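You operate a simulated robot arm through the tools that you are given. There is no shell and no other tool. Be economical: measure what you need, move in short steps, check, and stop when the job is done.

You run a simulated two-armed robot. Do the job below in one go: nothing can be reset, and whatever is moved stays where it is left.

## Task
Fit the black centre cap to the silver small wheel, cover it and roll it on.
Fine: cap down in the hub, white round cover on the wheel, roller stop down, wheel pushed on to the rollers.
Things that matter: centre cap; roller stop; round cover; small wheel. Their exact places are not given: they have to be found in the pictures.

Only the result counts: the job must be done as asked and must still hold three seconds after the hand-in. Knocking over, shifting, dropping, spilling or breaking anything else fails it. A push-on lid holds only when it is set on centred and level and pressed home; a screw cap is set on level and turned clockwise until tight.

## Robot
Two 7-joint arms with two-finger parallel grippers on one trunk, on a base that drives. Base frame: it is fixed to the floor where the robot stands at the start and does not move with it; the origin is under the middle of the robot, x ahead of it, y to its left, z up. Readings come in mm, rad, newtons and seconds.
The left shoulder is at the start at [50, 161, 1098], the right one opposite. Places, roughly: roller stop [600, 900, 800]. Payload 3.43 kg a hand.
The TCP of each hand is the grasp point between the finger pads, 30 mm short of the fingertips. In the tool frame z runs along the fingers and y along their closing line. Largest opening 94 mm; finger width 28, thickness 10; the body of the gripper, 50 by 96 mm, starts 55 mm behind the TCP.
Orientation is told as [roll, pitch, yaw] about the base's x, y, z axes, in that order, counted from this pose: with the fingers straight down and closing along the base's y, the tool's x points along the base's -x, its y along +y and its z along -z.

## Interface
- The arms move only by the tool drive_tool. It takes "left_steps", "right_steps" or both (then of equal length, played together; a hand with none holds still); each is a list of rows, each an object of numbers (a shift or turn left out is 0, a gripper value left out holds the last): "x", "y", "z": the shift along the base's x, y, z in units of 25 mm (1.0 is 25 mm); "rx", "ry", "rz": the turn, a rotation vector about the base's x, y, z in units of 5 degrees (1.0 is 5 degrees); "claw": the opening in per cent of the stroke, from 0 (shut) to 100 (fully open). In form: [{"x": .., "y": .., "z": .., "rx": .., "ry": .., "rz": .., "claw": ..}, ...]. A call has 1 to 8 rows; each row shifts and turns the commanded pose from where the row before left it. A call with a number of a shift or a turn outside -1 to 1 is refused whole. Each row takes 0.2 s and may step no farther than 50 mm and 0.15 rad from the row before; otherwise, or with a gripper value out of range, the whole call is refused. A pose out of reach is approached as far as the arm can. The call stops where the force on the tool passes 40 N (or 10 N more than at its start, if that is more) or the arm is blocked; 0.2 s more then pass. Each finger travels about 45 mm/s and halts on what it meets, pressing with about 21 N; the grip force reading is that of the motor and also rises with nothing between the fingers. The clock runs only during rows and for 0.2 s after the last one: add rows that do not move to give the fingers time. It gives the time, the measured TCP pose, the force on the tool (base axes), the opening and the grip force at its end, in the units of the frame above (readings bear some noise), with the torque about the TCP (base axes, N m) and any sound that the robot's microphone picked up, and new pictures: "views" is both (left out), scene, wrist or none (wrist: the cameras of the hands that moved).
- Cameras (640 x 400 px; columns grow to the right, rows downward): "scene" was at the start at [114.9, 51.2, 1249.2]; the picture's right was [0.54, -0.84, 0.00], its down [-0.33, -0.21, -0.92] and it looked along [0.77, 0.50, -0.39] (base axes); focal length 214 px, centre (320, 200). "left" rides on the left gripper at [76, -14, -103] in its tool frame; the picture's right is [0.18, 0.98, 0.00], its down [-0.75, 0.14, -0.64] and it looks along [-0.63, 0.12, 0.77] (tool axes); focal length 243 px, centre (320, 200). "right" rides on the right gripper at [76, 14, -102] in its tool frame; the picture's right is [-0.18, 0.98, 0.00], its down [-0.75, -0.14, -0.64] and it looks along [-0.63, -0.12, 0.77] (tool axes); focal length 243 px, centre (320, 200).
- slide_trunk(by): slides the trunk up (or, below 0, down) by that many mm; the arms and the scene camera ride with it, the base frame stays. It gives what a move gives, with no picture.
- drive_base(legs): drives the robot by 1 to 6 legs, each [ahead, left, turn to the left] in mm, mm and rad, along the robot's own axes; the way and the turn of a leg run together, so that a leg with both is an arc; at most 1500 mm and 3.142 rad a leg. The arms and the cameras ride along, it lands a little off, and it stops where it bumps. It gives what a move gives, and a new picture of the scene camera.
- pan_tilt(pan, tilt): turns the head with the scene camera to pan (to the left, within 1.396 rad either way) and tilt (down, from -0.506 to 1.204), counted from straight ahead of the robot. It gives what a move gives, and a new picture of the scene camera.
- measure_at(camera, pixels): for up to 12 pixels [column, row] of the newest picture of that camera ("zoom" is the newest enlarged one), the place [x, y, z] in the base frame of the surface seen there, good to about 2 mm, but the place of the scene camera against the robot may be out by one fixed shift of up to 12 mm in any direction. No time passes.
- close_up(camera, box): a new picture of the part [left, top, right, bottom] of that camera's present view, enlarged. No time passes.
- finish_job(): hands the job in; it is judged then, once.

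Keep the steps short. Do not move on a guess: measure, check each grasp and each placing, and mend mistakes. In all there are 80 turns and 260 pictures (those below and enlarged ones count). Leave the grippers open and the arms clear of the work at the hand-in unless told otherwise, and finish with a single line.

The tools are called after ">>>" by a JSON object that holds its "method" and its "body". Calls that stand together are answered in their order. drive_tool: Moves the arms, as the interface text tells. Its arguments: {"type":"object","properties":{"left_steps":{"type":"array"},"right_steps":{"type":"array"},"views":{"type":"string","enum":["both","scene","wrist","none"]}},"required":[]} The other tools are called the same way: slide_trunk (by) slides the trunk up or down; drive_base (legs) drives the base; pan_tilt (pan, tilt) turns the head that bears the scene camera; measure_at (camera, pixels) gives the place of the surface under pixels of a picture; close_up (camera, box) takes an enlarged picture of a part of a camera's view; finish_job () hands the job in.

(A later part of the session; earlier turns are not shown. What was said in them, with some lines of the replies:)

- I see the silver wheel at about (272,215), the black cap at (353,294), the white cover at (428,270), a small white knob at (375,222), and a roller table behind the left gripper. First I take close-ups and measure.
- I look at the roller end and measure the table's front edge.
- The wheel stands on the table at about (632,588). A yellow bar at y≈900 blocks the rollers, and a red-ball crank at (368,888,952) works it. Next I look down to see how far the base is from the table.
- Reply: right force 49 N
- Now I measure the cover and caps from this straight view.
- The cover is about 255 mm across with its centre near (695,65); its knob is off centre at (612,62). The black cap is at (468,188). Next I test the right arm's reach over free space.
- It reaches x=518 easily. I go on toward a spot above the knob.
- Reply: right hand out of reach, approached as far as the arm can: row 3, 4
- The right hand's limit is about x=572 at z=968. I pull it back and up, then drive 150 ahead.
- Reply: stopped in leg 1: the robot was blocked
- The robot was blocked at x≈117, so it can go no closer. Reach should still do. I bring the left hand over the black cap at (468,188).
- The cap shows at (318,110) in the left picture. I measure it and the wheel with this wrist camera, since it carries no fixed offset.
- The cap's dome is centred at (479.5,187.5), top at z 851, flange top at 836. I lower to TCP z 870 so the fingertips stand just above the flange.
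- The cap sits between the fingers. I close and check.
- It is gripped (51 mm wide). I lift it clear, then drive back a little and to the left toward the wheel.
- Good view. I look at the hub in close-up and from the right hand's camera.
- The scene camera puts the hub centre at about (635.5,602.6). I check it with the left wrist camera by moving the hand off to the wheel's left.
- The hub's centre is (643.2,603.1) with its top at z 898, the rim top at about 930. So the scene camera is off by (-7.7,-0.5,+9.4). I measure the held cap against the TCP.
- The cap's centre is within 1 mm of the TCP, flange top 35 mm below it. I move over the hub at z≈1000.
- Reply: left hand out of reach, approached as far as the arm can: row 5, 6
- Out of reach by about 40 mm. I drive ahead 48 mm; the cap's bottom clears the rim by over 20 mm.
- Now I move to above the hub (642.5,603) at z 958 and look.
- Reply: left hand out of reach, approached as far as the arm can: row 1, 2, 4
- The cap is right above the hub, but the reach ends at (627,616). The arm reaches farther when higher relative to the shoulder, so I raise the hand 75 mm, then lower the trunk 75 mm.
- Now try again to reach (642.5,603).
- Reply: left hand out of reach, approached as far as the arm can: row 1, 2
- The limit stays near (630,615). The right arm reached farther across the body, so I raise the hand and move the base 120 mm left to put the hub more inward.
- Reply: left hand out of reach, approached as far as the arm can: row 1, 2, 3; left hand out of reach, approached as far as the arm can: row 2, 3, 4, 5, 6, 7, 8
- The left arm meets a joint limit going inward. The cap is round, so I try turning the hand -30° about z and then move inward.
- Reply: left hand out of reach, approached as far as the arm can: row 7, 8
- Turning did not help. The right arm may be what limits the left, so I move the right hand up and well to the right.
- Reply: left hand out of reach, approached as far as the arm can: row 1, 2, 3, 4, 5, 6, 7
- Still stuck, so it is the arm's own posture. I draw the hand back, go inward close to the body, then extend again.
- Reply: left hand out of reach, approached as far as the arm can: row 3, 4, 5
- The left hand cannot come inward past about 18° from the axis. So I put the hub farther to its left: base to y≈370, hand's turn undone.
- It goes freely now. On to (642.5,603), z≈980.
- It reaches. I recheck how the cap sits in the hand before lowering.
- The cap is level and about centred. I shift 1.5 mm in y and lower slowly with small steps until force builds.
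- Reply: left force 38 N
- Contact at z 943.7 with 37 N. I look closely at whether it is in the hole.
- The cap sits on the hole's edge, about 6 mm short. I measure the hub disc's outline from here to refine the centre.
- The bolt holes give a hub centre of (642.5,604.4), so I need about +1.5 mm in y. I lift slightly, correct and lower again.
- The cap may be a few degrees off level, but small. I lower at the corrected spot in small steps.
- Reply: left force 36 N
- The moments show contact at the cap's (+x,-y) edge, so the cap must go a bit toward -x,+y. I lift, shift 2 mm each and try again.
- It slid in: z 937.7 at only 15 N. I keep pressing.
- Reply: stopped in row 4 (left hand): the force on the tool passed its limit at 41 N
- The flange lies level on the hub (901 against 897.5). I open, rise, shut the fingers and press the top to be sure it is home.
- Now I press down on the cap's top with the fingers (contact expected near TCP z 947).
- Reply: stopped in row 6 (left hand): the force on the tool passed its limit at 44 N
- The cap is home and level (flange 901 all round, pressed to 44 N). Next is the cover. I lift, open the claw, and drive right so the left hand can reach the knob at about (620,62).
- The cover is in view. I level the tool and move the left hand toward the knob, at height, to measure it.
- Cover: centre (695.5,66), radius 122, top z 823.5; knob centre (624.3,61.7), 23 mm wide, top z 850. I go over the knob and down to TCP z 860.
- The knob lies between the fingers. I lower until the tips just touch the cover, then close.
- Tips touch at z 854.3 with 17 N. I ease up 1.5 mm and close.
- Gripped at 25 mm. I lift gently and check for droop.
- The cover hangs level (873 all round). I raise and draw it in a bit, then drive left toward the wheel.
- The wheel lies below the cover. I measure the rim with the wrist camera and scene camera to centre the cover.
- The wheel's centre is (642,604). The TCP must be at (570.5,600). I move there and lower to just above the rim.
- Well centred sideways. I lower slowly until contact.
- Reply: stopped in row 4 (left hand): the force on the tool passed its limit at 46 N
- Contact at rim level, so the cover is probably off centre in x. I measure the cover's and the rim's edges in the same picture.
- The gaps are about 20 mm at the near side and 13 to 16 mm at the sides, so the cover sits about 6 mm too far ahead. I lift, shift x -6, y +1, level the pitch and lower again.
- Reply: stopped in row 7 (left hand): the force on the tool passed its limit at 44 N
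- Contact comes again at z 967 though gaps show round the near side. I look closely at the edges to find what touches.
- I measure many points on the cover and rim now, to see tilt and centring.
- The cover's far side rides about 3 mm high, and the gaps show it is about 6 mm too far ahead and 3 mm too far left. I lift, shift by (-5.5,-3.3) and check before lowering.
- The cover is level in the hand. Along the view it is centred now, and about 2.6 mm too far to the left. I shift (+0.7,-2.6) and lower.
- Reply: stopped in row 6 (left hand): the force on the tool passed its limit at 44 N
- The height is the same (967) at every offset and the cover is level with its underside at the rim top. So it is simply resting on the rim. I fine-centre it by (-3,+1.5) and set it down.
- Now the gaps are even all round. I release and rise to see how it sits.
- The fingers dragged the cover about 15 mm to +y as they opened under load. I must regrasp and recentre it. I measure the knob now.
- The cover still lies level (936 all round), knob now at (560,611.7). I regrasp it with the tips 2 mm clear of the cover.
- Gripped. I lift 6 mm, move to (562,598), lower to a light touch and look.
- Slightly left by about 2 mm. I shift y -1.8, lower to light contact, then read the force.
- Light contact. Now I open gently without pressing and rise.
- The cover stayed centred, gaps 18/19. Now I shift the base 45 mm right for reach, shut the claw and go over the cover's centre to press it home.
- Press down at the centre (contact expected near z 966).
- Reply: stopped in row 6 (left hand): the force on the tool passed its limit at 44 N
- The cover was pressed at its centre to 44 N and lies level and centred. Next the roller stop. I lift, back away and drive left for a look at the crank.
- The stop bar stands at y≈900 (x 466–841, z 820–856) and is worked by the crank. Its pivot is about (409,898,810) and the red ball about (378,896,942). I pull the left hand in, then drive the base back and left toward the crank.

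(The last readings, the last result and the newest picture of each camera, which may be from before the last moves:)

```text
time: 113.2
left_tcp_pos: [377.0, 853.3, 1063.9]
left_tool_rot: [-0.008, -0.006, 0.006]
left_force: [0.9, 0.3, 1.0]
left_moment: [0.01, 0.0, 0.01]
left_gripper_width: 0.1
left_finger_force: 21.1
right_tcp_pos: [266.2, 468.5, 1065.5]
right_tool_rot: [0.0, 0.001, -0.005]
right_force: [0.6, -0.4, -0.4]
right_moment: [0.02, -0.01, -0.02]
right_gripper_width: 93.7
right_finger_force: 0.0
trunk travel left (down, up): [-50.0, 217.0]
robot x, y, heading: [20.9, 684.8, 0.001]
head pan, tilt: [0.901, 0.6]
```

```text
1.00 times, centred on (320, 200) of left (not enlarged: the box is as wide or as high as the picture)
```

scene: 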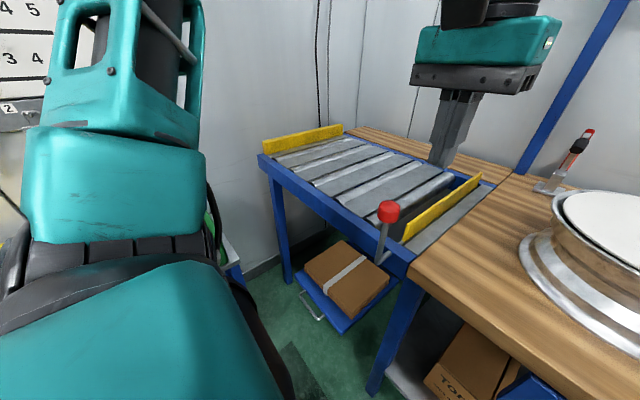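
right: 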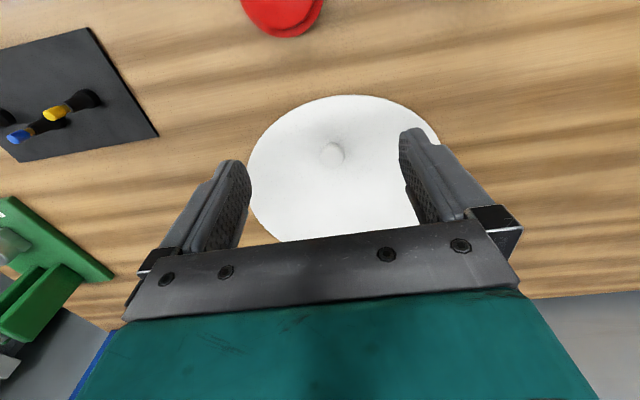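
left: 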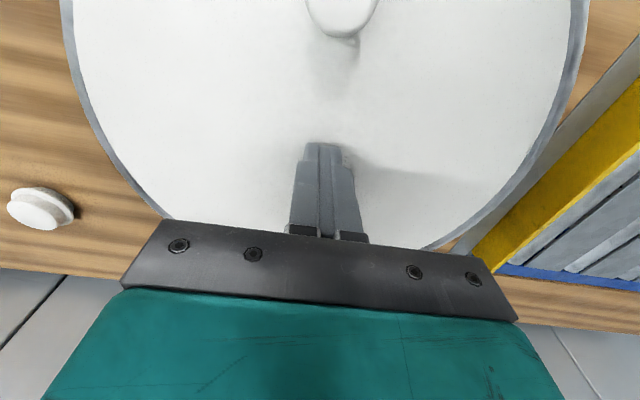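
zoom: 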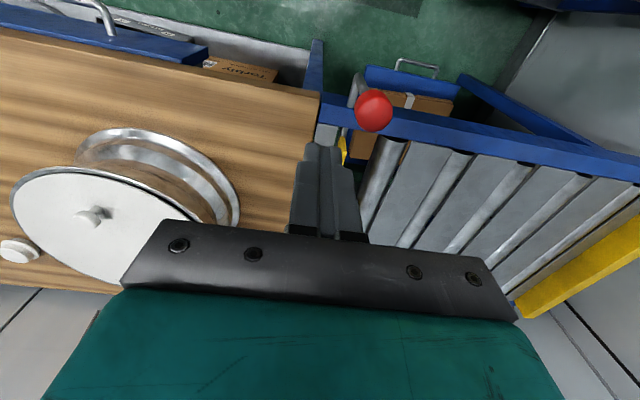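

>>> {"method": "measure_at", "body": {"camera": "zoom", "pixels": [[372, 100], [356, 108], [390, 108], [372, 120], [360, 85], [352, 100], [340, 150], [380, 170]]}}

>>> {"method": "close_up", "body": {"camera": "scene", "box": [340, 150, 500, 290]}}

```text
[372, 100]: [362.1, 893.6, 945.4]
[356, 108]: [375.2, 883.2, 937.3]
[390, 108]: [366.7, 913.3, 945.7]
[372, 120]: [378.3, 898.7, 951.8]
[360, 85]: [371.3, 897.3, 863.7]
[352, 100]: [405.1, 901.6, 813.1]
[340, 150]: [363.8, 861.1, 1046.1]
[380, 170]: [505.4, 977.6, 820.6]
```

```text
2.86 times, centred on (420, 220) of scene
```

zoom: 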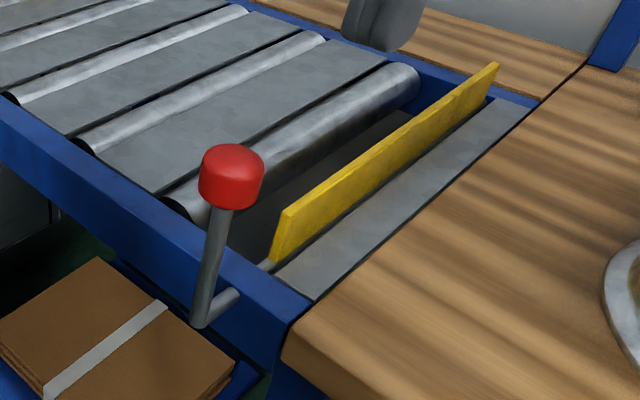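

The bar is hinged beside the plate and has a gap on the roller side, so it folds toward the rollers (+y). I lower the closed fingers on the -y side of the red ball, then push it +y along its arc.

>>> {"method": "drive_tool", "body": {"left_steps": [{"z": -1}, {"z": -1}, {"z": -1}, {"z": -1}, {"y": 0.6}, {"y": 0.4}, {"y": 0.4, "z": -0.05}, {}], "views": "scene"}}

```text
time: 115.0
left_tcp_pos: [376.7, 886.6, 962.6]
left_tool_rot: [-0.005, -0.007, 0.005]
left_force: [-0.1, -1.4, 3.7]
left_moment: [-0.04, 0.02, 0.01]
left_gripper_width: 0.2
left_finger_force: 20.8
right_tcp_pos: [266.6, 468.9, 1065.6]
right_tool_rot: [0.002, 0.001, -0.004]
right_force: [-0.6, 0.1, 0.5]
right_moment: [0.04, -0.05, 0.01]
right_gripper_width: 93.8
right_finger_force: 0.0
trunk travel left (down, up): [-50.0, 217.0]
robot x, y, heading: [23.5, 686.8, 0.003]
head pan, tilt: [0.901, 0.6]
```

scene: 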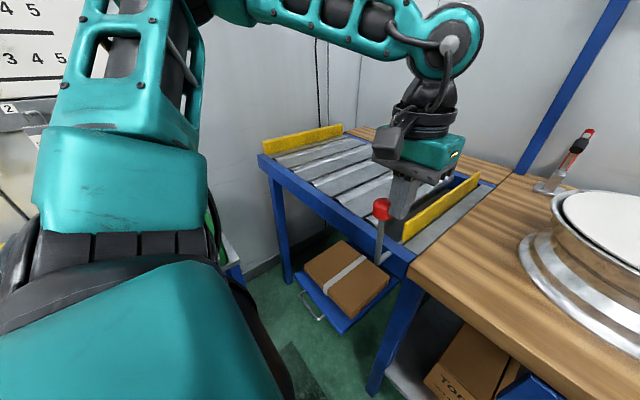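

It touches and the lever starts turning with little force. I go on along the arc.

>>> {"method": "drive_tool", "body": {"left_steps": [{"y": 0.55, "z": -0.1}, {"y": 0.55, "z": -0.15}, {"y": 0.55, "z": -0.2}, {"y": 0.55, "z": -0.25}, {"y": 0.55, "z": -0.35}, {"y": 0.5, "z": -0.4}, {}], "views": "scene"}}

>>> {"method": "close_up", "body": {"camera": "scene", "box": [320, 130, 500, 290]}}

```text
time: 116.6
left_tcp_pos: [377.8, 970.1, 926.6]
left_tool_rot: [-0.007, -0.006, 0.005]
left_force: [-0.6, 0.2, 0.0]
left_moment: [-0.01, -0.06, 0.0]
left_gripper_width: 0.0
left_finger_force: 21.3
right_tcp_pos: [267.6, 468.3, 1065.3]
right_tool_rot: [0.002, 0.001, -0.003]
right_force: [-0.9, -0.2, -0.1]
right_moment: [0.04, -0.01, 0.02]
right_gripper_width: 94.0
right_finger_force: 0.1
trunk travel left (down, up): [-50.0, 217.0]
robot x, y, heading: [20.1, 684.6, -0.002]
head pan, tilt: [0.901, 0.6]
```

scene: 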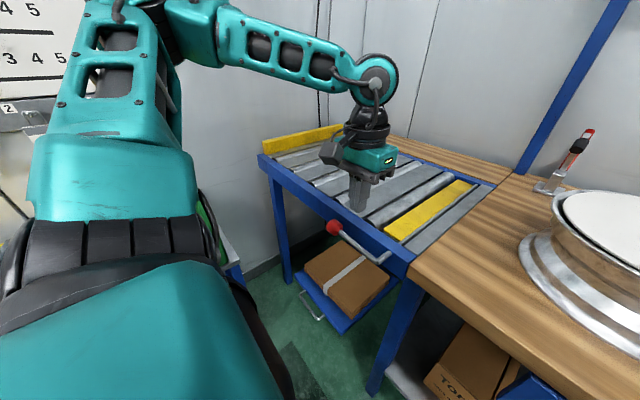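

```text
2.50 times, centred on (410, 210) of scene
```

zoom: 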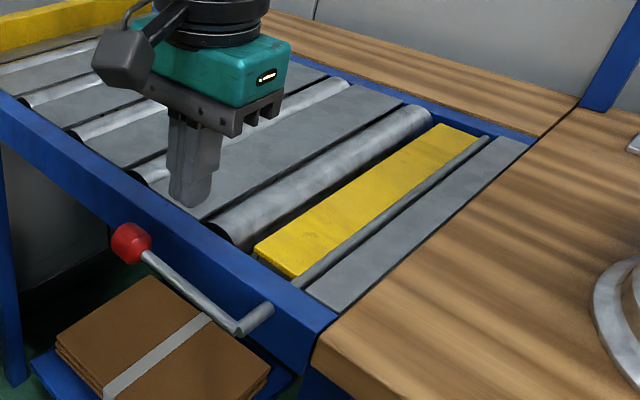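

The stop is down: the bar lies flat in the gap and the lever is over. Now I raise the left hand and turn it 90° so two open fingers can cradle the wheel while pushing.

>>> {"method": "drive_tool", "body": {"left_steps": [{"z": 1, "rz": 1}, {"z": 1, "rz": 1}, {"z": 1, "rz": 1}, {"z": 1, "rz": 1}, {"z": 1, "rz": 1}, {"z": 0.8, "rz": 1}, {"rz": 1}, {"rz": 1, "claw": 100}], "views": "none"}}

>>> {"method": "drive_tool", "body": {"left_steps": [{"rz": 1}, {"rz": 1}, {"rz": 1}, {"rz": 1}, {"rz": 1}, {"rz": 1}, {"rz": 1}, {"rz": 1}], "views": "none"}}

>>> {"method": "drive_base", "body": {"legs": [[0, -480, 0], [92, 0, 0]]}}

```text
time: 118.4
left_tcp_pos: [378.3, 969.0, 1070.6]
left_tool_rot: [-0.008, -0.007, 0.705]
left_force: [0.0, 1.1, 0.3]
left_moment: [-0.02, 0.03, 0.0]
left_gripper_width: 32.6
left_finger_force: 0.0
right_tcp_pos: [267.6, 468.0, 1065.5]
right_tool_rot: [0.001, 0.003, -0.003]
right_force: [0.7, 0.8, 0.8]
right_moment: [-0.01, 0.0, -0.02]
right_gripper_width: 93.9
right_finger_force: 0.1
trunk travel left (down, up): [-50.0, 217.0]
robot x, y, heading: [23.0, 683.7, -0.001]
head pan, tilt: [0.901, 0.6]
```

```text
time: 120.2
left_tcp_pos: [377.6, 968.3, 1071.8]
left_tool_rot: [-0.008, -0.005, 1.403]
left_force: [0.4, 0.0, 0.3]
left_moment: [-0.01, -0.01, 0.04]
left_gripper_width: 94.0
left_finger_force: 0.1
right_tcp_pos: [266.3, 468.9, 1065.8]
right_tool_rot: [0.002, 0.002, -0.004]
right_force: [-0.6, 0.4, -0.1]
right_moment: [0.01, -0.02, 0.01]
right_gripper_width: 94.0
right_finger_force: 0.0
trunk travel left (down, up): [-50.0, 217.0]
robot x, y, heading: [22.7, 681.4, 0.002]
head pan, tilt: [0.901, 0.6]
```

```text
time: 125.6
left_tcp_pos: [468.5, 489.5, 1071.2]
left_tool_rot: [-0.008, -0.007, 1.405]
left_force: [-0.9, -0.1, -0.4]
left_moment: [-0.01, 0.03, 0.03]
left_gripper_width: 94.0
left_finger_force: 0.0
right_tcp_pos: [360.1, -11.5, 1065.1]
right_tool_rot: [0.001, 0.002, 0.001]
right_force: [1.0, 0.8, -0.3]
right_moment: [-0.02, 0.0, 0.02]
right_gripper_width: 93.9
right_finger_force: 0.0
trunk travel left (down, up): [-50.0, 217.0]
robot x, y, heading: [111.8, 204.4, 0.001]
head pan, tilt: [0.901, 0.6]
5 turns are left
```

scene: 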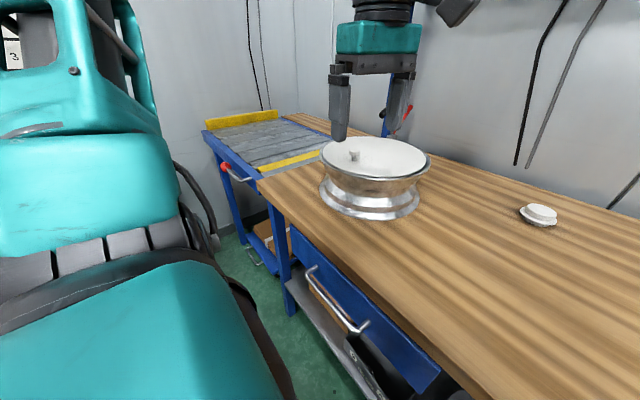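

Only 5 turns are left, so I plan tightly: place the hand behind the wheel (-y side), push by driving left, finish the push with the arm, retreat, hand in. First I place the open fingers at about (634,450), z 905.

>>> {"method": "drive_tool", "body": {"left_steps": [{"x": 0.83, "y": -0.9, "z": -0.83, "rz": 1}, {"x": 0.83, "y": -0.68, "z": -0.83, "rz": 0.9}, {"x": 0.83, "z": -0.83}, {"x": 0.83, "z": -0.83}, {"x": 0.83, "z": -0.83}, {"x": 0.83, "z": -0.83}, {"x": 0.83, "z": -0.83}, {"x": 0.83, "z": -0.83}], "views": "both"}}

```text
time: 127.4
left_tcp_pos: [635.4, 450.2, 905.4]
left_tool_rot: [-0.006, -0.006, 1.571]
left_force: [-0.7, 0.4, 0.5]
left_moment: [0.0, 0.03, -0.02]
left_gripper_width: 94.1
left_finger_force: 0.1
right_tcp_pos: [361.0, -11.9, 1065.5]
right_tool_rot: [0.0, 0.002, 0.0]
right_force: [0.1, -0.1, -1.1]
right_moment: [-0.01, 0.0, 0.01]
right_gripper_width: 94.0
right_finger_force: 0.0
trunk travel left (down, up): [-50.0, 217.0]
robot x, y, heading: [112.2, 207.4, 0.003]
head pan, tilt: [0.901, 0.6]
4 turns are left
```

scene: 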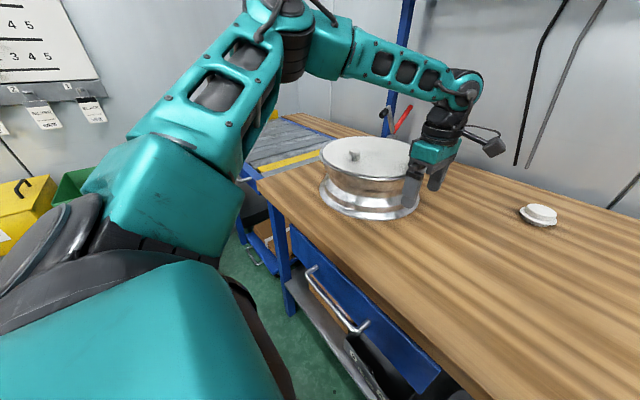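
left: 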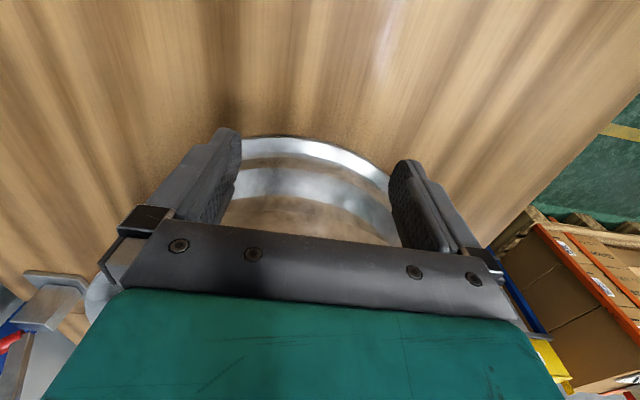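

The hand sits exactly behind the wheel, clear of it. Now I push the wheel by driving the base 455 mm left.

>>> {"method": "drive_base", "body": {"legs": [[0, 455, 0]]}}

```text
time: 131.9
left_tcp_pos: [634.6, 902.8, 905.8]
left_tool_rot: [-0.009, -0.007, 1.572]
left_force: [-0.1, 0.2, 0.0]
left_moment: [-0.01, -0.01, 0.02]
left_gripper_width: 94.0
left_finger_force: 0.1
right_tcp_pos: [358.9, 441.4, 1067.1]
right_tool_rot: [0.002, 0.002, -0.001]
right_force: [0.8, -0.3, 0.2]
right_moment: [-0.01, -0.02, 0.03]
right_gripper_width: 94.3
right_finger_force: 0.0
trunk travel left (down, up): [-50.0, 217.0]
robot x, y, heading: [107.7, 656.4, 0.004]
head pan, tilt: [0.901, 0.6]
3 turns are left
```

scene: 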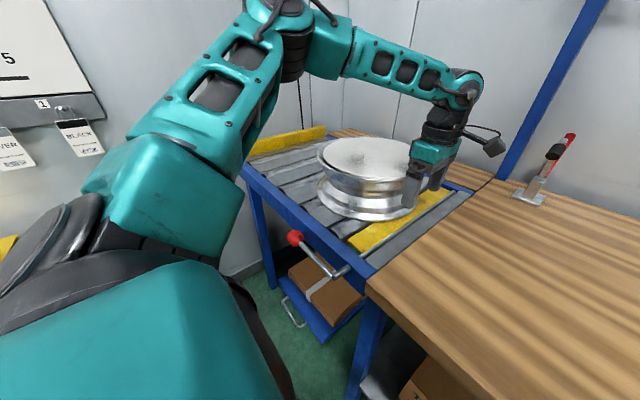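

The wheel is on the rollers with the cover in place. I push about 95 mm farther with the arm so that it stands fully on the rollers.

>>> {"method": "drive_tool", "body": {"left_steps": [{"y": 0.4}, {"y": 0.6}, {"y": 0.7}, {"y": 0.7}, {"y": 0.6}, {"y": 0.5}, {"y": 0.3}, {"y": -0.4}], "views": "both"}}

```text
time: 133.7
left_tcp_pos: [633.7, 987.2, 907.2]
left_tool_rot: [-0.006, -0.007, 1.571]
left_force: [-0.6, 0.4, 0.9]
left_moment: [-0.02, 0.01, -0.03]
left_gripper_width: 94.2
left_finger_force: 0.1
right_tcp_pos: [359.5, 440.8, 1065.7]
right_tool_rot: [0.001, 0.001, -0.002]
right_force: [-0.2, -0.6, 0.6]
right_moment: [-0.01, 0.0, 0.02]
right_gripper_width: 94.0
right_finger_force: 0.0
trunk travel left (down, up): [-50.0, 217.0]
robot x, y, heading: [112.9, 658.0, 0.0]
head pan, tilt: [0.901, 0.6]
2 turns are left
```

scene: 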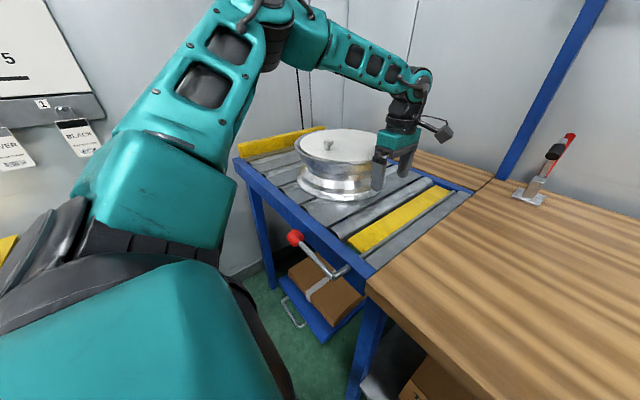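
left: 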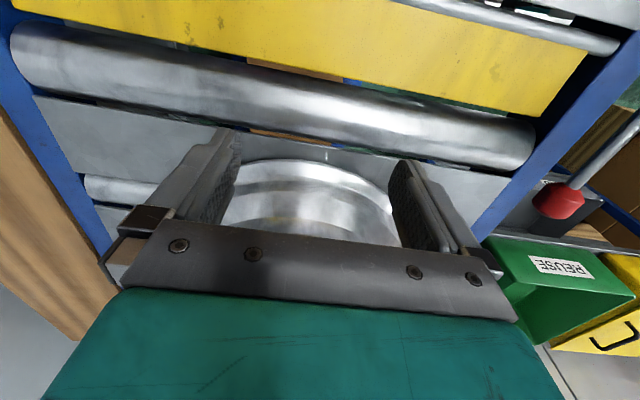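

The wheel stands wholly on the rollers past the first one, cover on, stop down. I draw the hand back in -y and up, clear of the work.

>>> {"method": "drive_tool", "body": {"left_steps": [{"y": -0.8}, {"y": -1}, {"y": -1}, {"z": 1, "y": -0.5}, {"z": 1}, {"z": 1}, {"z": 1}, {"z": 1}], "views": "scene"}}

```text
time: 135.5
left_tcp_pos: [635.3, 904.2, 1031.7]
left_tool_rot: [-0.008, -0.005, 1.572]
left_force: [-0.5, 0.8, -0.5]
left_moment: [0.02, -0.01, 0.0]
left_gripper_width: 93.8
left_finger_force: 0.1
right_tcp_pos: [359.1, 441.1, 1066.8]
right_tool_rot: [0.003, 0.001, 0.0]
right_force: [-0.3, 0.1, -0.1]
right_moment: [0.0, 0.06, -0.03]
right_gripper_width: 94.0
right_finger_force: 0.0
trunk travel left (down, up): [-50.0, 217.0]
robot x, y, heading: [105.8, 658.0, -0.0]
head pan, tilt: [0.901, 0.6]
1 turns are left
```

scene: 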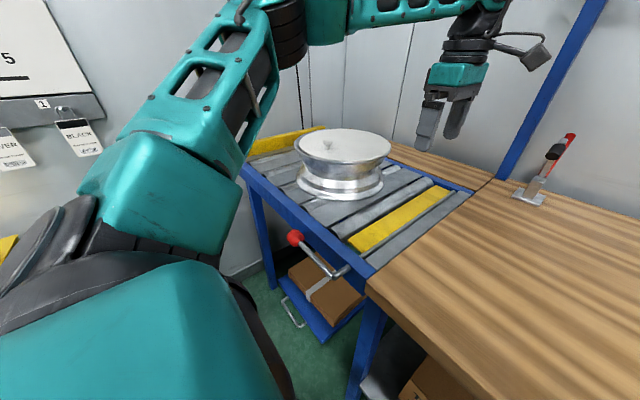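

The wheel is on the rollers with its cover on, the stop is down, and the hands are open and clear. I hand in.

>>> {"method": "finish_job", "body": {}}

```text
The job is handed in.
```

The black cap is pressed into the hub, the white cover rests level on the wheel, the roller stop is down and the wheel is on the rollers; the cover gave no click when pressed to 44 N, and I did not re-measure its centring after the push.
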